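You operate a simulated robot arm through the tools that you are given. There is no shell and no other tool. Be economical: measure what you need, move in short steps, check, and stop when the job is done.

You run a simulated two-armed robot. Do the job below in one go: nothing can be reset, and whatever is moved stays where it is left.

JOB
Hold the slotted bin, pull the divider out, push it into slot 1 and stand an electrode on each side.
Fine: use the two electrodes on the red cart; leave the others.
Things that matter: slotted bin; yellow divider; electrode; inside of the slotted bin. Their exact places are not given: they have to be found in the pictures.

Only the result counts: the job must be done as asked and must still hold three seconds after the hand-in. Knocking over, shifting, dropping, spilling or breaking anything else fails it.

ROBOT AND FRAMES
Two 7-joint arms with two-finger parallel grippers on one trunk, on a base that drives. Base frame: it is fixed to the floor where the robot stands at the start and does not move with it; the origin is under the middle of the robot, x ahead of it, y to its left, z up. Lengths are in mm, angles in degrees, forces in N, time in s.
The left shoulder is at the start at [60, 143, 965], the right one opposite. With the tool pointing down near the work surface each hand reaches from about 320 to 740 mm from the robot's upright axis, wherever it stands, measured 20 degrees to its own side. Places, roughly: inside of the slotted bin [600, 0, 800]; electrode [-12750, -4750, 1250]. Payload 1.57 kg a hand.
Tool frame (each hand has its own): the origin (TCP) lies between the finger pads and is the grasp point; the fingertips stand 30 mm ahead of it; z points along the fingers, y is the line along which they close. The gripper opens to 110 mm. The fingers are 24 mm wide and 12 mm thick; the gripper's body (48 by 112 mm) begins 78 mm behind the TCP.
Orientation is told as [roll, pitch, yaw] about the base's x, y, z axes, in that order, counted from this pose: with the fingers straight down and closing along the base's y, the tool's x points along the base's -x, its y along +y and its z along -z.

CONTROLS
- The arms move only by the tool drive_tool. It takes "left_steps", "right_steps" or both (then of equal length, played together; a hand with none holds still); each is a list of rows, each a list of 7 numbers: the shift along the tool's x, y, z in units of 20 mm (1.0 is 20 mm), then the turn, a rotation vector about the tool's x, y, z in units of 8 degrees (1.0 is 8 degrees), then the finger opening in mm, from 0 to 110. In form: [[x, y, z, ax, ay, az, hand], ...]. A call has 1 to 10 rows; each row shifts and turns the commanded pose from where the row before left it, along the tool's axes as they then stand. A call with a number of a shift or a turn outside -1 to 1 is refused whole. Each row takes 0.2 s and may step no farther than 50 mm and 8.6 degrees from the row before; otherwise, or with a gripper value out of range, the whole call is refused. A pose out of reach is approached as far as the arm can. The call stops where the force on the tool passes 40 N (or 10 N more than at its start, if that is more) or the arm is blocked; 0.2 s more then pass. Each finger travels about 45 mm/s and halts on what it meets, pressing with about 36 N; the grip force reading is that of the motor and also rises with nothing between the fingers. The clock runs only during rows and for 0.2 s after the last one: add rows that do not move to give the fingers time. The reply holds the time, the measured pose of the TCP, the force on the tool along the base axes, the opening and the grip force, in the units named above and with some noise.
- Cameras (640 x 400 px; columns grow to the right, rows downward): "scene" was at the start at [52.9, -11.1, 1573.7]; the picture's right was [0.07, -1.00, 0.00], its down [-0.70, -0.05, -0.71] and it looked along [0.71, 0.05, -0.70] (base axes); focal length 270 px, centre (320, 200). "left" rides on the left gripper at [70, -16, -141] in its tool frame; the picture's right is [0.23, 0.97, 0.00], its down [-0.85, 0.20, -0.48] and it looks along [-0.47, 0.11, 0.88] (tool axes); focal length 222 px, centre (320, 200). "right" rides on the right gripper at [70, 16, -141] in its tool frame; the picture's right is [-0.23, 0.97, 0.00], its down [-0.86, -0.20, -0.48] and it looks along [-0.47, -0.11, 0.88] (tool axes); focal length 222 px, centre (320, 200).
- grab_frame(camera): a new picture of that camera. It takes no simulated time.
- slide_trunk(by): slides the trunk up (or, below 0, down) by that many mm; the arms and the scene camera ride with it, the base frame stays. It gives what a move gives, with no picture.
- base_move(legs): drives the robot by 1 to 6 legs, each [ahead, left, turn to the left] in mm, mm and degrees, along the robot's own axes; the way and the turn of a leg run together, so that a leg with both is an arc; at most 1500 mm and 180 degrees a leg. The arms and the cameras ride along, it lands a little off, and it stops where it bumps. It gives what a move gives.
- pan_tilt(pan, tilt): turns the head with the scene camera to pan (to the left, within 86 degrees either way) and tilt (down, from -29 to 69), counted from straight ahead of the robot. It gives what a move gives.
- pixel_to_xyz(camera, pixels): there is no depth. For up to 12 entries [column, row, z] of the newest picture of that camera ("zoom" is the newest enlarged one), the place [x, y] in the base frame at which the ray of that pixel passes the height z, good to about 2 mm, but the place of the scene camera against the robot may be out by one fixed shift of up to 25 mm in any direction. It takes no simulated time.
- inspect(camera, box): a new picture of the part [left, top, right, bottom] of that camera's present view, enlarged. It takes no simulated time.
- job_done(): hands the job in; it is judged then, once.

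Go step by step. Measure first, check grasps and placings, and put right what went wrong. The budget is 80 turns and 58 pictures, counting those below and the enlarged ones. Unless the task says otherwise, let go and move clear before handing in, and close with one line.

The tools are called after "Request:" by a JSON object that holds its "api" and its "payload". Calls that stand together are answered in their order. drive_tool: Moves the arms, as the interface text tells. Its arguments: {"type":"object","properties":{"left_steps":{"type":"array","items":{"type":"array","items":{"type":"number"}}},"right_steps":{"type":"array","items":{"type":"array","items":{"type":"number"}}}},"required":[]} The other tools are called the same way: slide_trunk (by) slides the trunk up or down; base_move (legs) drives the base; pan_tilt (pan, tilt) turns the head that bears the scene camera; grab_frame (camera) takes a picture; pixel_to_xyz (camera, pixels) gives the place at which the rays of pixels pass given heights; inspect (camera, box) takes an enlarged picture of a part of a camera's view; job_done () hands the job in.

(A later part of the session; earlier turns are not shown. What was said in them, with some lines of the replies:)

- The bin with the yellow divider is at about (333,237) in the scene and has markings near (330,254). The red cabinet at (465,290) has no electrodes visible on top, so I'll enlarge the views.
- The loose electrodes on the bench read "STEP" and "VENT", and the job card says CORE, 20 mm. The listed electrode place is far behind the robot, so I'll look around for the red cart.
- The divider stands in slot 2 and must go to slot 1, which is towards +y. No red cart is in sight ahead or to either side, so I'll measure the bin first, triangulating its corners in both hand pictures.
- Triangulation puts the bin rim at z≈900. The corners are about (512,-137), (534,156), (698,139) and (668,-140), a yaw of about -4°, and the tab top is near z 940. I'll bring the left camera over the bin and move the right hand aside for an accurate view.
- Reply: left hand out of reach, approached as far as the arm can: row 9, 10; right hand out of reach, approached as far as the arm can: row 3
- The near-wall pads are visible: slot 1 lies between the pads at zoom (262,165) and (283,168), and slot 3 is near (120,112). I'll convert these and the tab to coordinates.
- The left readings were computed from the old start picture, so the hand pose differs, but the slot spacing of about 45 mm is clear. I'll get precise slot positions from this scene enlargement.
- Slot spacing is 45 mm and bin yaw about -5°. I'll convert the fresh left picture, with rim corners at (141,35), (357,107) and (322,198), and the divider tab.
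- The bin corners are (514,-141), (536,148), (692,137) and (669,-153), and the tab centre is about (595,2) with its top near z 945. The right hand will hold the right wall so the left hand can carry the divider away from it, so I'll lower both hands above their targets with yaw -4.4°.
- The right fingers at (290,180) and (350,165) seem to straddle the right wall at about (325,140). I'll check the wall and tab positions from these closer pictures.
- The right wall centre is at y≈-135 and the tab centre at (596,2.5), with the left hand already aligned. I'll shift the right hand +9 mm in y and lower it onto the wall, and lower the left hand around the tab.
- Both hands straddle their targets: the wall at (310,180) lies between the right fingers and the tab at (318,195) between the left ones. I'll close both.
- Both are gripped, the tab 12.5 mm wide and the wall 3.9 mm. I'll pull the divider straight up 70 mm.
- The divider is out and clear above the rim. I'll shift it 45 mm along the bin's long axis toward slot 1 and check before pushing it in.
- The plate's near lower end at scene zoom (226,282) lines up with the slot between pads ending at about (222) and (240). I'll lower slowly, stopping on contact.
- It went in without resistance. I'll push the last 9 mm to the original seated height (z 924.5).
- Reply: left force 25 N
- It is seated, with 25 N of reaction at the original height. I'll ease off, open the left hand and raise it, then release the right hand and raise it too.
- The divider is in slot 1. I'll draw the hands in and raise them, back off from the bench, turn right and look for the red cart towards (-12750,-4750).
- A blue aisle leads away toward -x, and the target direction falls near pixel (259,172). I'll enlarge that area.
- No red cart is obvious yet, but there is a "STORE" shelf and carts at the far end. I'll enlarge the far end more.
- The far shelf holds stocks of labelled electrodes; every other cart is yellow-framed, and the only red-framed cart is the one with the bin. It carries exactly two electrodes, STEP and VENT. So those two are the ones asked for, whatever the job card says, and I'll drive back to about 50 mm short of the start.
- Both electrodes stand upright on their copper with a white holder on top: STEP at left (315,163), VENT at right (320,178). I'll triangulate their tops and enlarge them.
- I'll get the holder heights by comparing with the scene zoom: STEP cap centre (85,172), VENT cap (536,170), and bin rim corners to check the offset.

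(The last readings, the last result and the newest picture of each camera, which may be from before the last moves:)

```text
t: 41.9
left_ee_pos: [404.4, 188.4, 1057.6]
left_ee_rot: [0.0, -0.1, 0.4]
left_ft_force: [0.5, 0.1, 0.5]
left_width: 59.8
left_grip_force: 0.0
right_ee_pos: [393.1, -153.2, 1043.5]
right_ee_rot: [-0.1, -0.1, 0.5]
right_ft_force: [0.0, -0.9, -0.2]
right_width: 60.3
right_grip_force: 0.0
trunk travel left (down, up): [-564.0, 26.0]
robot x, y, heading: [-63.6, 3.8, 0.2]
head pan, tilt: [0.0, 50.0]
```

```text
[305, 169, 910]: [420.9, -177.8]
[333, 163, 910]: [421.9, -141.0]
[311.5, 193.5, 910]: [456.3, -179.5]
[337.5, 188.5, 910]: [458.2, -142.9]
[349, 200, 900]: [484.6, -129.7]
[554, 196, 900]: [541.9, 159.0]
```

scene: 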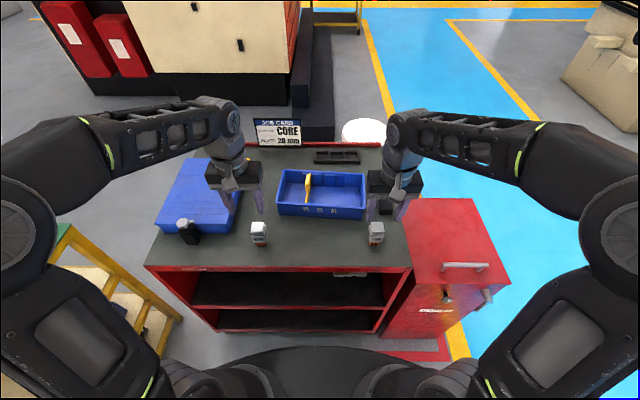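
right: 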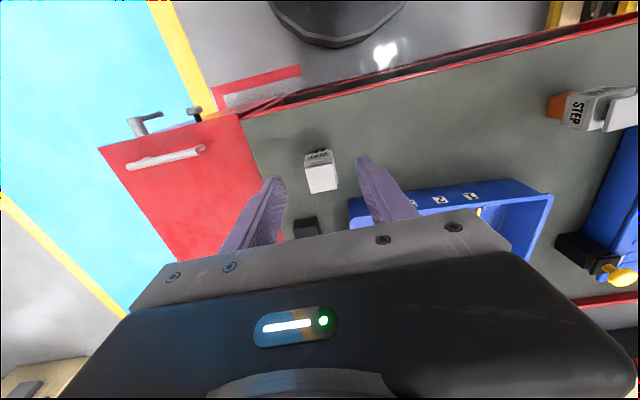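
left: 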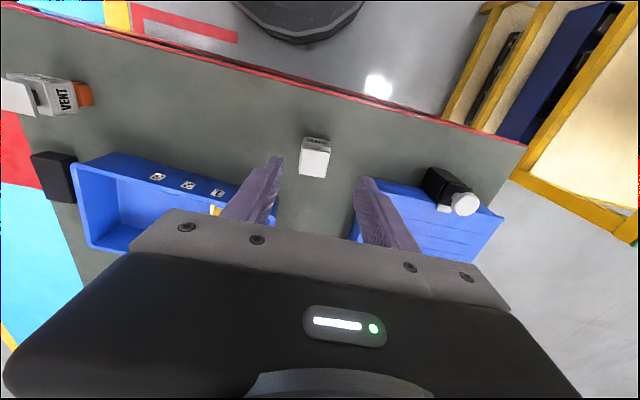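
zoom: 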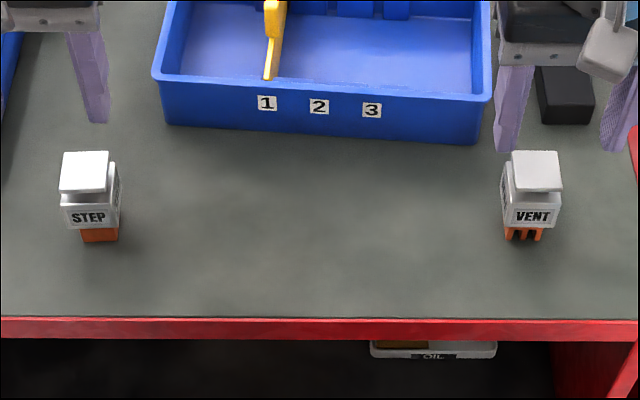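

The electrode tops are at z≈900: STEP at (437,190) yawed about +6.5°, VENT at (441,-163) yawed about -2.5°. I'll bring both hands above them with the fingers wide open and check.

Request:
{"api": "drive_tool", "payload": {"left_steps": [[-0.8, 0.08, 0, 0, 0, 0, 70], [-0.85, 0, 0, 0, 0, 0, 80], [0, 0, 1, 0, 0, -0.76, 80], [0, 0, 1, 0, 0, 0, 80], [0, 0, 1, 0, 0, 0, 80], [0, 0, 1, 0, 0, 0, 80], [0, 0, 1, 0, 0, 0, 80], [0, 0, 0, 0, 0, 0, 80]], "right_steps": [[-0.8, -0.24, 0, 0, 0, 0, 70], [-0.8, -0.24, 0, 0, 0, 0, 80], [-0.8, 0, 0.7, 0, 0, 0.37, 80], [0, 0, 1, 0, 0, 0, 80], [0, 0, 1, 0, 0, 0, 80], [0, 0, 1, 0, 0, 0, 80], [0, 0, 0.7, 0, 0, 0, 80], [0, 0, 0, 0, 0, 0, 80]]}}

Request:
{"api": "grab_frame", "payload": {"camera": "left"}}

Request:
{"api": "grab_frame", "payload": {"camera": "right"}}

```text
t: 43.7
left_ee_pos: [437.8, 191.3, 957.7]
left_ee_rot: [0.0, 0.0, 6.5]
left_ft_force: [0.2, 0.6, 0.3]
left_width: 79.8
left_grip_force: 0.0
right_ee_pos: [440.7, -163.0, 954.0]
right_ee_rot: [0.0, -0.1, -2.5]
right_ft_force: [0.0, -0.7, 0.5]
right_width: 80.1
right_grip_force: 0.1
trunk travel left (down, up): [-564.0, 26.0]
robot x, y, heading: [-59.4, 3.2, 0.3]
head pan, tilt: [0.0, 50.0]
```

```text
24 pictures are left
```

left: 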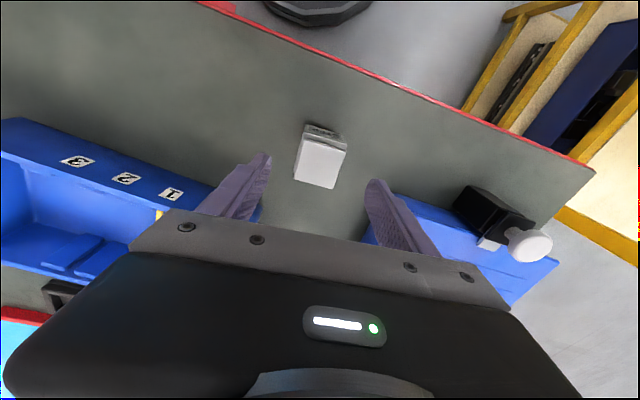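

```text
23 pictures are left
```

right: 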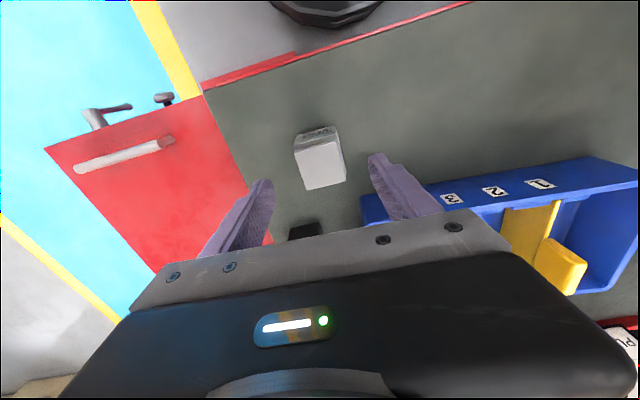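

Both electrodes lie between the fingers. I'll confirm the cap corner positions before descending.

Request:
{"api": "pixel_to_xyz", "payload": {"camera": "left", "pixels": [[303, 137, 900], [348, 151, 900], [295, 178, 900], [336, 189, 900], [307, 124, 885], [346, 134, 885]]}}

Request:
{"api": "pixel_to_xyz", "payload": {"camera": "right", "pixels": [[296, 150, 900], [341, 139, 900], [307, 190, 900], [347, 181, 900], [294, 138, 885], [335, 127, 885]]}}

```text
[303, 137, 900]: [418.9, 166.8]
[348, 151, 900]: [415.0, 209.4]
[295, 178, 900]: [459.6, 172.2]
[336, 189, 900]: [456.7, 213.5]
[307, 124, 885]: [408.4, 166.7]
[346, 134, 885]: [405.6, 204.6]
```

```text
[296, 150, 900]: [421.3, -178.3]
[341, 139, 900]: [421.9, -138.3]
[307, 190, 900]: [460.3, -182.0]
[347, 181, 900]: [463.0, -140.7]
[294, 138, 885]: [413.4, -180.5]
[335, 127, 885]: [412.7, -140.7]
```

STEP centre is (437.5,190.5), dead on, and VENT is (441.6,-160), a 2.5 mm shift. I'll descend to z≈880 and close both.

Request:
{"api": "drive_tool", "payload": {"left_steps": [[0, 0, 0.9, 0, 0, 0, 80], [0, 0, 1, 0, 0, 0, 80], [0, 0, 1, 0, 0, 0, 80], [0, 0, 0.5, 0, 0, 0, 80], [0, 0, 0.5, 0, 0, 0, 80], [0, 0, 0, 0, 0, 0, 60], [0, 0, 0, 0, 0, 0, 45], [0, 0, 0, 0, 0, 0, 20], [0, 0, 0, 0, 0, 0, 20], [0, 0, 0, 0, 0, 0, 20]], "right_steps": [[0, 0.12, 0.7, 0, 0, 0, 80], [0, 0, 1, 0, 0, 0, 80], [0, 0, 1, 0, 0, 0, 80], [0, 0, 0.5, 0, 0, 0, 80], [0, 0, 0.5, 0, 0, 0, 80], [0, 0, 0, 0, 0, 0, 60], [0, 0, 0, 0, 0, 0, 45], [0, 0, 0, 0, 0, 0, 20], [0, 0, 0, 0, 0, 0, 20], [0, 0, 0, 0, 0, 0, 20]]}}

```text
t: 45.9
left_ee_pos: [437.8, 190.8, 880.6]
left_ee_rot: [0.1, -0.2, 6.6]
left_ft_force: [1.8, -1.5, 1.1]
left_width: 39.7
left_grip_force: 35.8
right_ee_pos: [441.4, -161.2, 879.6]
right_ee_rot: [0.1, -0.1, -2.5]
right_ft_force: [0.2, 0.7, -0.1]
right_width: 40.0
right_grip_force: 35.7
trunk travel left (down, up): [-564.0, 26.0]
robot x, y, heading: [-60.1, 1.9, 0.3]
head pan, tilt: [0.0, 50.0]
```

Both are gripped at 40 mm. I'll lift both, then turn the left hand about 79° so its fingers will fit the narrow left compartment, and bring the right hand toward the right compartment.

Request:
{"api": "drive_tool", "payload": {"left_steps": [[0, 0, -0.5, 0, 0, 0, 20], [0, 0, -1, 0, 0, 0, 20], [0, 0, -1, 0, 0, 0, 20], [0, 0, -1, 0, 0, 0, 20], [0, 0, -1, 0, 0, 0, 20], [0, 0, -1, 0, 0, 0, 20], [0, 0, -0.8, 0, 0, 0, 20], [0, 0, 0, 0, 0, -0.98, 20], [0, 0, 0, 0, 0, -0.98, 20], [0, 0, 0, 0, 0, -0.98, 20]], "right_steps": [[0, 0, -0.5, 0, 0, 0, 20], [0, 0, -1, 0, 0, 0, 20], [0, 0, -1, 0, 0, 0, 20], [0, 0, -1, 0, 0, 0, 20], [0, 0, -1, 0, 0, 0, 20], [0, 0, -1, 0, 0, 0, 20], [0, 0, -0.8, 0, 0, 0.24, 20], [-0.8, 0, 0, 0, 0, 0, 20], [-1, 0, 0, 0, 0, 0, 20], [-1, 0, 0, 0, 0, 0, 20]]}}

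Request:
{"api": "drive_tool", "payload": {"left_steps": [[0, 0, 0, 0, 0, -0.98, 20], [0, 0, 0, 0, 0, -0.98, 20], [0, 0, 0, 0, 0, -0.98, 20], [0, 0, 0, 0, 0, -0.98, 20], [0, 0, 0, 0, 0, -0.98, 20], [0, 0, 0, 0, 0, -0.98, 20], [0, 0, 0, 0, 0, -0.98, 20], [0, 0, 0, 0, 0, 0, 20]], "right_steps": [[-1, 0.5, 0, 0, 0, 0, 20], [-1, 0.8, 0, 0, 0, 0, 20], [-1, 0.8, 0, 0, 0, 0, 20], [-1, 0.8, 0, 0, 0, 0, 20], [-0.9, 0.8, 0, 0, 0, 0, 20], [0, 0.8, 0, 0, 0, 0, 20], [0, 0.9, 0, 0, 0, 0, 20], [0, 0.6, 0, 0, 0, 0, 20]]}}

Request:
{"api": "grab_frame", "payload": {"camera": "scene"}}

Request:
{"api": "grab_frame", "payload": {"camera": "right"}}

```text
t: 48.1
left_ee_pos: [439.7, 191.5, 1005.6]
left_ee_rot: [0.0, 0.0, 30.2]
left_ft_force: [0.3, -0.1, -6.5]
left_width: 39.8
left_grip_force: 35.9
right_ee_pos: [497.7, -165.0, 1005.4]
right_ee_rot: [0.0, 0.0, -4.4]
right_ft_force: [0.2, 0.2, -6.8]
right_width: 39.8
right_grip_force: 35.5
trunk travel left (down, up): [-564.0, 26.0]
robot x, y, heading: [-57.5, 5.0, 0.4]
head pan, tilt: [0.0, 50.0]
```

```text
t: 49.9
left_ee_pos: [437.9, 190.4, 1006.0]
left_ee_rot: [0.1, 0.0, 84.9]
left_ft_force: [0.8, 0.2, -5.5]
left_width: 39.9
left_grip_force: 36.0
right_ee_pos: [601.3, -91.5, 1006.4]
right_ee_rot: [0.0, -0.2, -4.5]
right_ft_force: [0.4, 0.6, -5.6]
right_width: 39.6
right_grip_force: 36.0
right hand out of reach, approached as far as the arm can: row 6, 7, 8
trunk travel left (down, up): [-564.0, 26.0]
robot x, y, heading: [-59.5, 2.7, 0.3]
head pan, tilt: [0.0, 50.0]
```

```text
22 pictures are left
```

scene: 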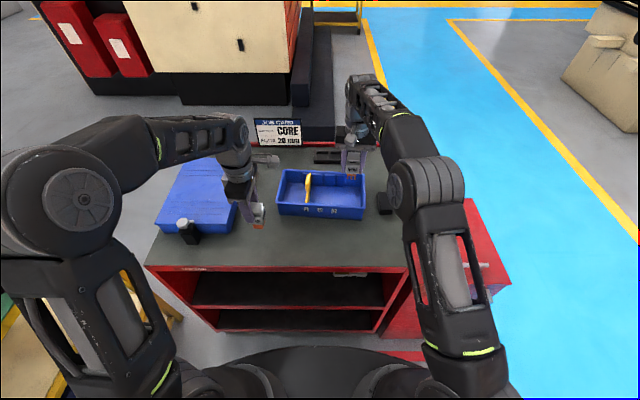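

```text
21 pictures are left
```

right: 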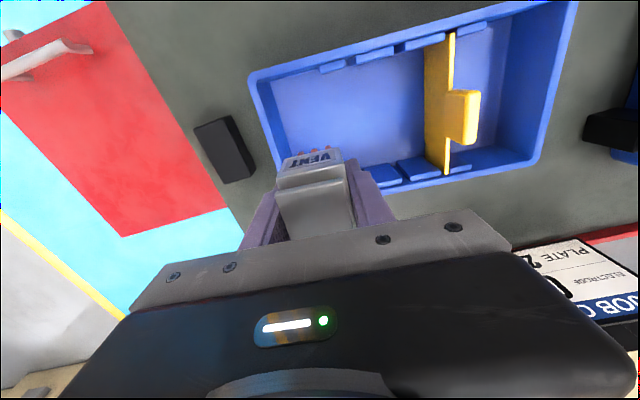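

The right hand is at its reach limit at y=-91 because I parked 60 mm short. I'll draw it back and drive 55 mm ahead to the original spot.

Request:
{"api": "drive_tool", "payload": {"right_steps": [[1, 0, 0, 0, 0, 0, 20], [1, 0, 0, 0, 0, 0, 20], [1, 0, 0, 0, 0, 0, 20], [0, 0, 0, 0, 0, 0, 20]]}}

Request:
{"api": "base_move", "payload": {"legs": [[55, 0, 0]]}}

```text
t: 50.9
left_ee_pos: [438.0, 190.6, 1004.5]
left_ee_rot: [0.1, 0.0, 84.9]
left_ft_force: [0.2, 0.3, -5.8]
left_width: 39.7
left_grip_force: 36.2
right_ee_pos: [542.1, -85.9, 1006.8]
right_ee_rot: [0.1, 0.0, -4.6]
right_ft_force: [0.2, -0.2, -5.7]
right_width: 40.0
right_grip_force: 36.2
trunk travel left (down, up): [-564.0, 26.0]
robot x, y, heading: [-55.7, 1.4, 0.2]
head pan, tilt: [0.0, 50.0]
```

```text
t: 51.8
left_ee_pos: [493.6, 192.3, 1004.6]
left_ee_rot: [0.1, 0.0, 84.9]
left_ft_force: [0.1, -0.6, -5.6]
left_width: 39.7
left_grip_force: 35.8
right_ee_pos: [598.0, -84.5, 1006.2]
right_ee_rot: [0.0, 0.1, -4.4]
right_ft_force: [1.0, 0.5, -6.5]
right_width: 39.8
right_grip_force: 36.4
trunk travel left (down, up): [-564.0, 26.0]
robot x, y, heading: [-5.5, 2.2, 0.6]
head pan, tilt: [0.0, 50.0]
```

The base is back near its start. I'll move VENT to about (592,-52) over the right compartment and check.

Request:
{"api": "drive_tool", "payload": {"right_steps": [[0.2, 0.6, 0, 0, 0, 0, 20], [0, 0.6, 0, 0, 0, 0, 20], [0, 0.4, 0, 0, 0, 0, 20], [0, 0, 0, 0, 0, 0, 20]]}}

Request:
{"api": "grab_frame", "payload": {"camera": "right"}}

Request:
{"api": "inspect", "payload": {"camera": "scene", "box": [240, 130, 400, 250]}}

```text
t: 52.8
left_ee_pos: [491.7, 191.7, 1006.0]
left_ee_rot: [0.0, 0.0, 85.1]
left_ft_force: [-0.1, -0.2, -5.5]
left_width: 39.8
left_grip_force: 36.0
right_ee_pos: [594.0, -54.1, 1005.4]
right_ee_rot: [0.1, -0.2, -4.4]
right_ft_force: [-0.3, 0.9, -5.4]
right_width: 39.8
right_grip_force: 35.9
trunk travel left (down, up): [-564.0, 26.0]
robot x, y, heading: [-3.8, 4.0, 0.5]
head pan, tilt: [0.0, 50.0]
```

```text
20 pictures are left
```

right: 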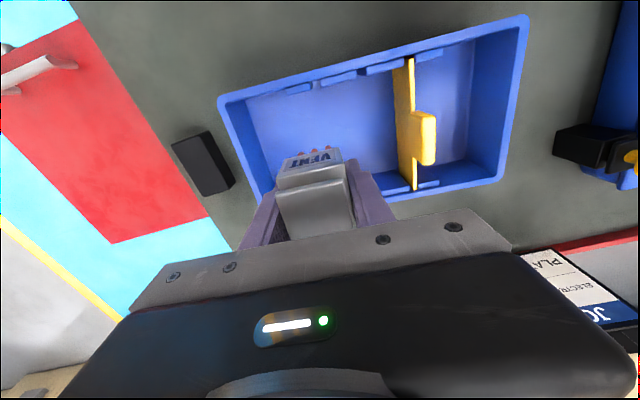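

```text
3.33 times, centred on (320, 190) of scene
```

zoom: 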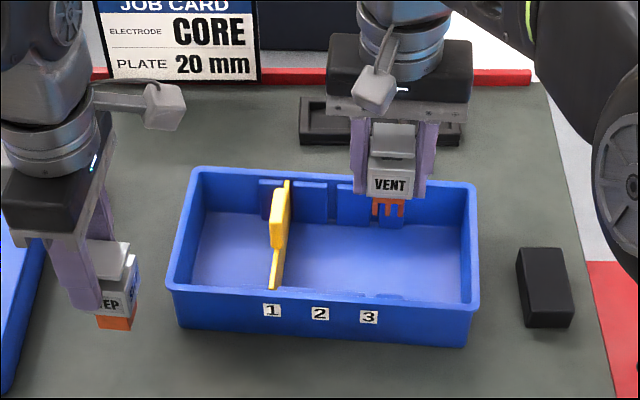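

VENT hangs above the right compartment. I'll verify the bin corners and divider from this picture.

Request:
{"api": "pixel_to_xyz", "payload": {"camera": "right", "pixels": [[219, 101, 900], [528, 16, 900], [502, 182, 900], [232, 103, 900], [408, 60, 890], [415, 190, 890], [492, 172, 900], [420, 115, 945], [425, 163, 945]]}}

```text
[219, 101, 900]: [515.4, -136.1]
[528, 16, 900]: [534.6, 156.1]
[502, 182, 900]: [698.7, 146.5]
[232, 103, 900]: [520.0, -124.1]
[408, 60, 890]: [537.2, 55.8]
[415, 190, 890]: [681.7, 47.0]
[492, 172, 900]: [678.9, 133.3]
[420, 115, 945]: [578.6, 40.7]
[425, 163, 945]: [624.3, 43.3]
```

The bin and divider are unmoved. I'll lower VENT to just above the floor.

Request:
{"api": "drive_tool", "payload": {"right_steps": [[0, 0, 1, 0, 0, 0, 20], [0, 0, 1, 0, 0, 0, 20], [0, 0, 1, 0, 0, 0, 20], [0, 0, 1, 0, 0, 0, 20], [0, 0, 1, 0, 0, 0, 20], [0, 0, 0.5, 0, 0, 0, 20], [0, 0, 0.2, 0, 0, 0, 20], [0, 0, 0.15, 0, 0, 0, 20], [0, 0, 0, 0, 0, 0, 20]]}}

```text
t: 54.8
left_ee_pos: [492.7, 192.2, 1004.4]
left_ee_rot: [0.1, 0.0, 85.1]
left_ft_force: [-0.7, -1.1, -5.6]
left_width: 39.6
left_grip_force: 35.5
right_ee_pos: [594.3, -54.4, 891.1]
right_ee_rot: [-0.1, 0.0, -4.4]
right_ft_force: [0.3, -0.5, -5.9]
right_width: 39.6
right_grip_force: 36.2
trunk travel left (down, up): [-564.0, 26.0]
robot x, y, heading: [-0.8, 4.4, 0.4]
head pan, tilt: [0.0, 50.0]
```

Request:
{"api": "drive_tool", "payload": {"right_steps": [[0, 0, 0.1, 0, 0, 0, 20], [0, 0, 0.1, 0, 0, 0, 20], [0, 0, 0.05, 0, 0, 0, 20], [0, 0, 0, 0, 0, 0, 20]]}}

```text
t: 55.8
left_ee_pos: [490.0, 192.2, 1007.1]
left_ee_rot: [-0.1, 0.0, 84.9]
left_ft_force: [-0.6, -0.8, -6.0]
left_width: 39.7
left_grip_force: 35.8
right_ee_pos: [594.0, -54.5, 888.6]
right_ee_rot: [0.1, -0.4, -4.4]
right_ft_force: [-1.3, -3.9, 23.3]
right_width: 39.9
right_grip_force: 36.3
trunk travel left (down, up): [-564.0, 26.0]
robot x, y, heading: [-2.9, 1.9, 0.6]
head pan, tilt: [0.0, 50.0]
```

The copper touches the bin floor, with 23 N at z 888.6. I'll ease off slightly, open gently and raise the right hand straight up.

Request:
{"api": "drive_tool", "payload": {"right_steps": [[0, 0, -0.08, 0, 0, 0, 20], [0, 0, 0, 0, 0, 0, 46], [0, 0, 0, 0, 0, 0, 58], [0, 0, 0, 0, 0, 0, 60], [0, 0, -0.4, 0, 0, 0, 60], [0, 0, -1, 0, 0, 0, 60], [0, 0, -1, 0, 0, 0, 60], [0, 0, -1, 0, 0, 0, 60], [0, 0, -1, 0, 0, 0, 60], [0, 0, -1, 0, 0, 0, 60]]}}

Request:
{"api": "drive_tool", "payload": {"right_steps": [[0, -1, -0.5, 0, 0, 0, 60], [0, -1, 0, 0, 0, 0, 60], [0, -1, 0, 0, 0, 0, 60], [0, -1, 0, 0, 0, 0, 60], [0, -1, 0, 0, 0, 0, 60], [0, -1, 0, 0, 0, 0, 60], [0, -1, 0, 0, 0, 0, 60], [0, -0.5, 0, 0, 0, 0, 60]]}}

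Request:
{"api": "grab_frame", "payload": {"camera": "right"}}

Request:
{"api": "inspect", "payload": {"camera": "scene", "box": [240, 130, 400, 250]}}

```text
t: 58.0
left_ee_pos: [491.1, 191.0, 1004.8]
left_ee_rot: [0.0, 0.0, 85.0]
left_ft_force: [-0.7, -0.9, -6.2]
left_width: 39.9
left_grip_force: 35.7
right_ee_pos: [592.8, -53.4, 995.0]
right_ee_rot: [-0.1, -0.2, -4.4]
right_ft_force: [0.5, -0.1, 0.3]
right_width: 60.0
right_grip_force: 0.1
trunk travel left (down, up): [-564.0, 26.0]
robot x, y, heading: [-6.1, 1.5, 0.4]
head pan, tilt: [0.0, 50.0]
```

```text
t: 59.8
left_ee_pos: [491.3, 192.2, 1005.9]
left_ee_rot: [0.0, 0.0, 85.0]
left_ft_force: [0.2, -0.3, -5.7]
left_width: 39.6
left_grip_force: 35.8
right_ee_pos: [582.1, -204.2, 1004.1]
right_ee_rot: [-0.1, 0.0, -4.3]
right_ft_force: [0.4, -0.1, 0.3]
right_width: 60.0
right_grip_force: 0.0
trunk travel left (down, up): [-564.0, 26.0]
robot x, y, heading: [-2.9, 5.3, 0.5]
head pan, tilt: [0.0, 50.0]
```

```text
18 pictures are left
```

right: 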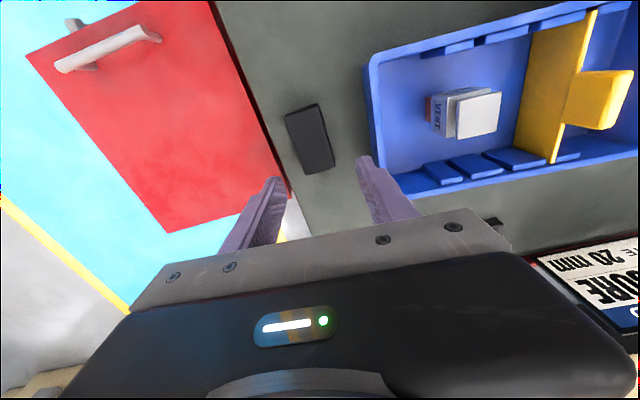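

```text
3.33 times, centred on (320, 190) of scene
```

zoom: 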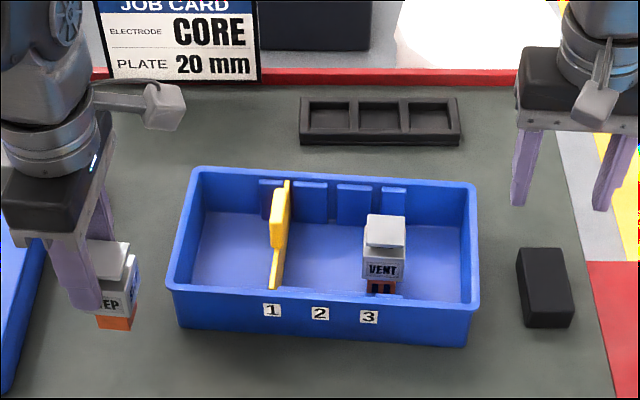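

VENT stands upright in the right compartment, at scene zoom (384,250). I'll move STEP over the left compartment centre, about (605,93).

Request:
{"api": "drive_tool", "payload": {"left_steps": [[0, -1, 0, 0, 0, 0, 20], [0.5, -1, 0, 0, 0, 0, 20], [0.8, -1, 0, 0, 0, 0, 20], [0.8, -1, 0, 0, 0, 0, 20], [0.8, -1, 0, 0, 0, 0, 20], [0.8, -0.8, 0, 0, 0, 0, 20], [0.73, -0.3, 0, 0, 0, 0, 20], [0, 0, 0, 0, 0, 0, 20]]}}

Request:
{"api": "grab_frame", "payload": {"camera": "left"}}

Request:
{"api": "inspect", "payload": {"camera": "scene", "box": [240, 130, 400, 250]}}

```text
t: 61.6
left_ee_pos: [604.2, 94.5, 1005.6]
left_ee_rot: [0.1, 0.1, 85.0]
left_ft_force: [0.0, -0.8, -5.7]
left_width: 39.8
left_grip_force: 36.0
right_ee_pos: [583.1, -202.7, 1004.1]
right_ee_rot: [0.0, -0.1, -4.4]
right_ft_force: [-0.4, -0.1, -0.1]
right_width: 60.1
right_grip_force: 0.1
trunk travel left (down, up): [-564.0, 26.0]
robot x, y, heading: [-0.8, 1.2, 0.5]
head pan, tilt: [0.0, 50.0]
```

```text
16 pictures are left
```

left: 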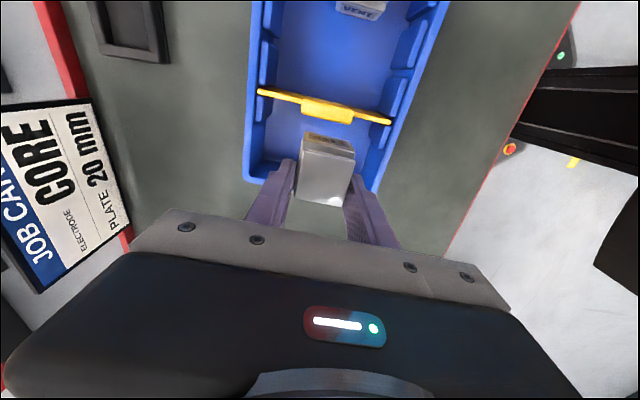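

```text
3.33 times, centred on (320, 190) of scene
```

zoom: 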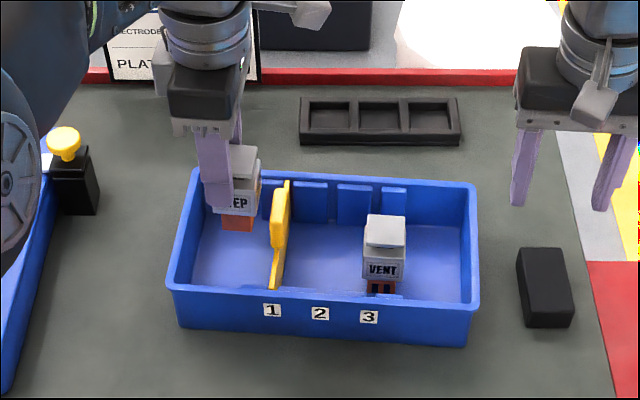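

STEP hangs above the left compartment. I'll check the divider and left wall positions in this left picture.

Request:
{"api": "pixel_to_xyz", "payload": {"camera": "left", "pixels": [[245, 181, 900], [377, 191, 900], [260, 173, 900], [264, 95, 890], [388, 121, 890], [303, 112, 945], [352, 122, 945], [300, 135, 880]]}}

```text
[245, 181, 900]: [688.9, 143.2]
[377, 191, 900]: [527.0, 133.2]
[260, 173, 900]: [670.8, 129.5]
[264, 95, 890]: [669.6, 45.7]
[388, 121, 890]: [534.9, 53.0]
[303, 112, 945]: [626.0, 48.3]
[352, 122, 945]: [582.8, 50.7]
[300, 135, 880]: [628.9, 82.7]
```

There is about 20 mm clearance on both sides. I'll lower STEP to the floor.

Request:
{"api": "drive_tool", "payload": {"left_steps": [[0, 0, 1, 0, 0, 0, 20], [0, 0, 1, 0, 0, 0, 20], [0, 0, 1, 0, 0, 0, 20], [0, 0, 1, 0, 0, 0, 20], [0, 0, 1, 0, 0, 0, 20], [0, 0, 0.5, 0, 0, 0, 20], [0, 0, 0.15, 0, 0, 0, 20], [0, 0, 0.1, 0, 0, 0, 20], [0, 0, 0.05, 0, 0, 0, 20], [0, 0, 0, 0, 0, 0, 20]]}}

```text
t: 63.8
left_ee_pos: [604.9, 94.6, 891.5]
left_ee_rot: [-0.4, 0.0, 85.0]
left_ft_force: [3.4, 2.5, 26.9]
left_width: 39.9
left_grip_force: 35.9
right_ee_pos: [580.1, -204.0, 1005.1]
right_ee_rot: [-0.1, -0.3, -4.3]
right_ft_force: [0.4, 0.8, 0.5]
right_width: 59.9
right_grip_force: 0.1
trunk travel left (down, up): [-564.0, 26.0]
robot x, y, heading: [-3.6, 1.9, 0.7]
head pan, tilt: [0.0, 50.0]
```

Contact came at z 891.5 with 27 N, as expected for the bin floor. I'll ease off, open and raise.

Request:
{"api": "drive_tool", "payload": {"left_steps": [[0, 0, -0.08, 0, 0, 0, 20], [0, 0, 0, 0, 0, 0, 46], [0, 0, 0, 0, 0, 0, 58], [0, 0, 0, 0, 0, 0, 60], [0, 0, -0.4, 0, 0, 0, 60], [0, 0, -1, 0, 0, 0, 60], [0, 0, -1, 0, 0, 0, 60], [0, 0, -1, 0, 0, 0, 60], [0, 0, -1, 0, 0, 0, 60], [0, 0, -1, 0, 0, 0, 60]]}}

Request:
{"api": "drive_tool", "payload": {"left_steps": [[-1, 0, -0.5, 0, 0, 0, 60], [-1, 0, 0, 0, 0, 0, 60], [-1, 0, 0, 0, 0, 0, 60], [-1, 0, 0, 0, 0, 0, 60], [-1, 0, 0, 0, 0, 0, 60], [-1, 0, 0, 0, 0, 0, 60], [0, 0, 0, 0, 0, 0, 60]]}}

Request:
{"api": "inspect", "payload": {"camera": "scene", "box": [240, 140, 400, 250]}}

Request:
{"api": "grab_frame", "payload": {"camera": "left"}}

```text
t: 66.0
left_ee_pos: [605.8, 93.3, 1000.5]
left_ee_rot: [0.0, -0.1, 85.0]
left_ft_force: [0.0, 0.1, -0.5]
left_width: 60.0
left_grip_force: 0.2
right_ee_pos: [582.7, -203.6, 1004.2]
right_ee_rot: [-0.2, -0.1, -4.3]
right_ft_force: [0.1, 0.2, 0.0]
right_width: 60.1
right_grip_force: 0.0
trunk travel left (down, up): [-564.0, 26.0]
robot x, y, heading: [-9.0, 1.7, 0.6]
head pan, tilt: [0.0, 50.0]
```

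```text
t: 67.6
left_ee_pos: [615.3, 214.3, 1008.3]
left_ee_rot: [0.0, 0.0, 85.0]
left_ft_force: [-1.1, 0.2, -0.4]
left_width: 60.0
left_grip_force: 0.2
right_ee_pos: [581.6, -203.6, 1004.9]
right_ee_rot: [0.0, -0.2, -4.5]
right_ft_force: [-0.6, 0.4, -0.1]
right_width: 59.9
right_grip_force: 0.0
trunk travel left (down, up): [-564.0, 26.0]
robot x, y, heading: [-5.2, -0.4, 0.2]
head pan, tilt: [0.0, 50.0]
```

```text
3.64 times, centred on (320, 195) of scene
```

zoom: 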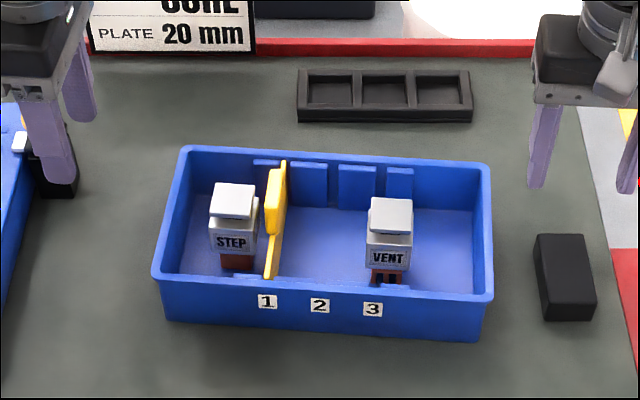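

```text
13 pictures are left
```

left: 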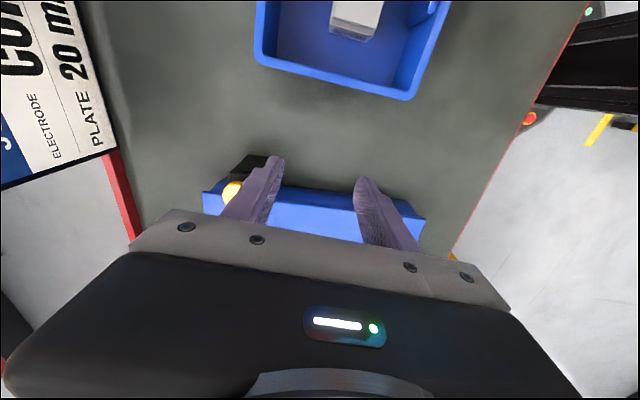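

STEP stands upright left of the divider and VENT right of it. The divider is seated in slot 1, and both hands are clear, so I'm handing in.

Request:
{"api": "job_done", "payload": {}}

```text
The job is handed in.
```

The divider is seated in slot 1 of the slotted bin, with the STEP electrode standing on its left and the VENT electrode on its right. These were the only two electrodes on the red-framed cart, though its job card reads CORE, 20 mm.
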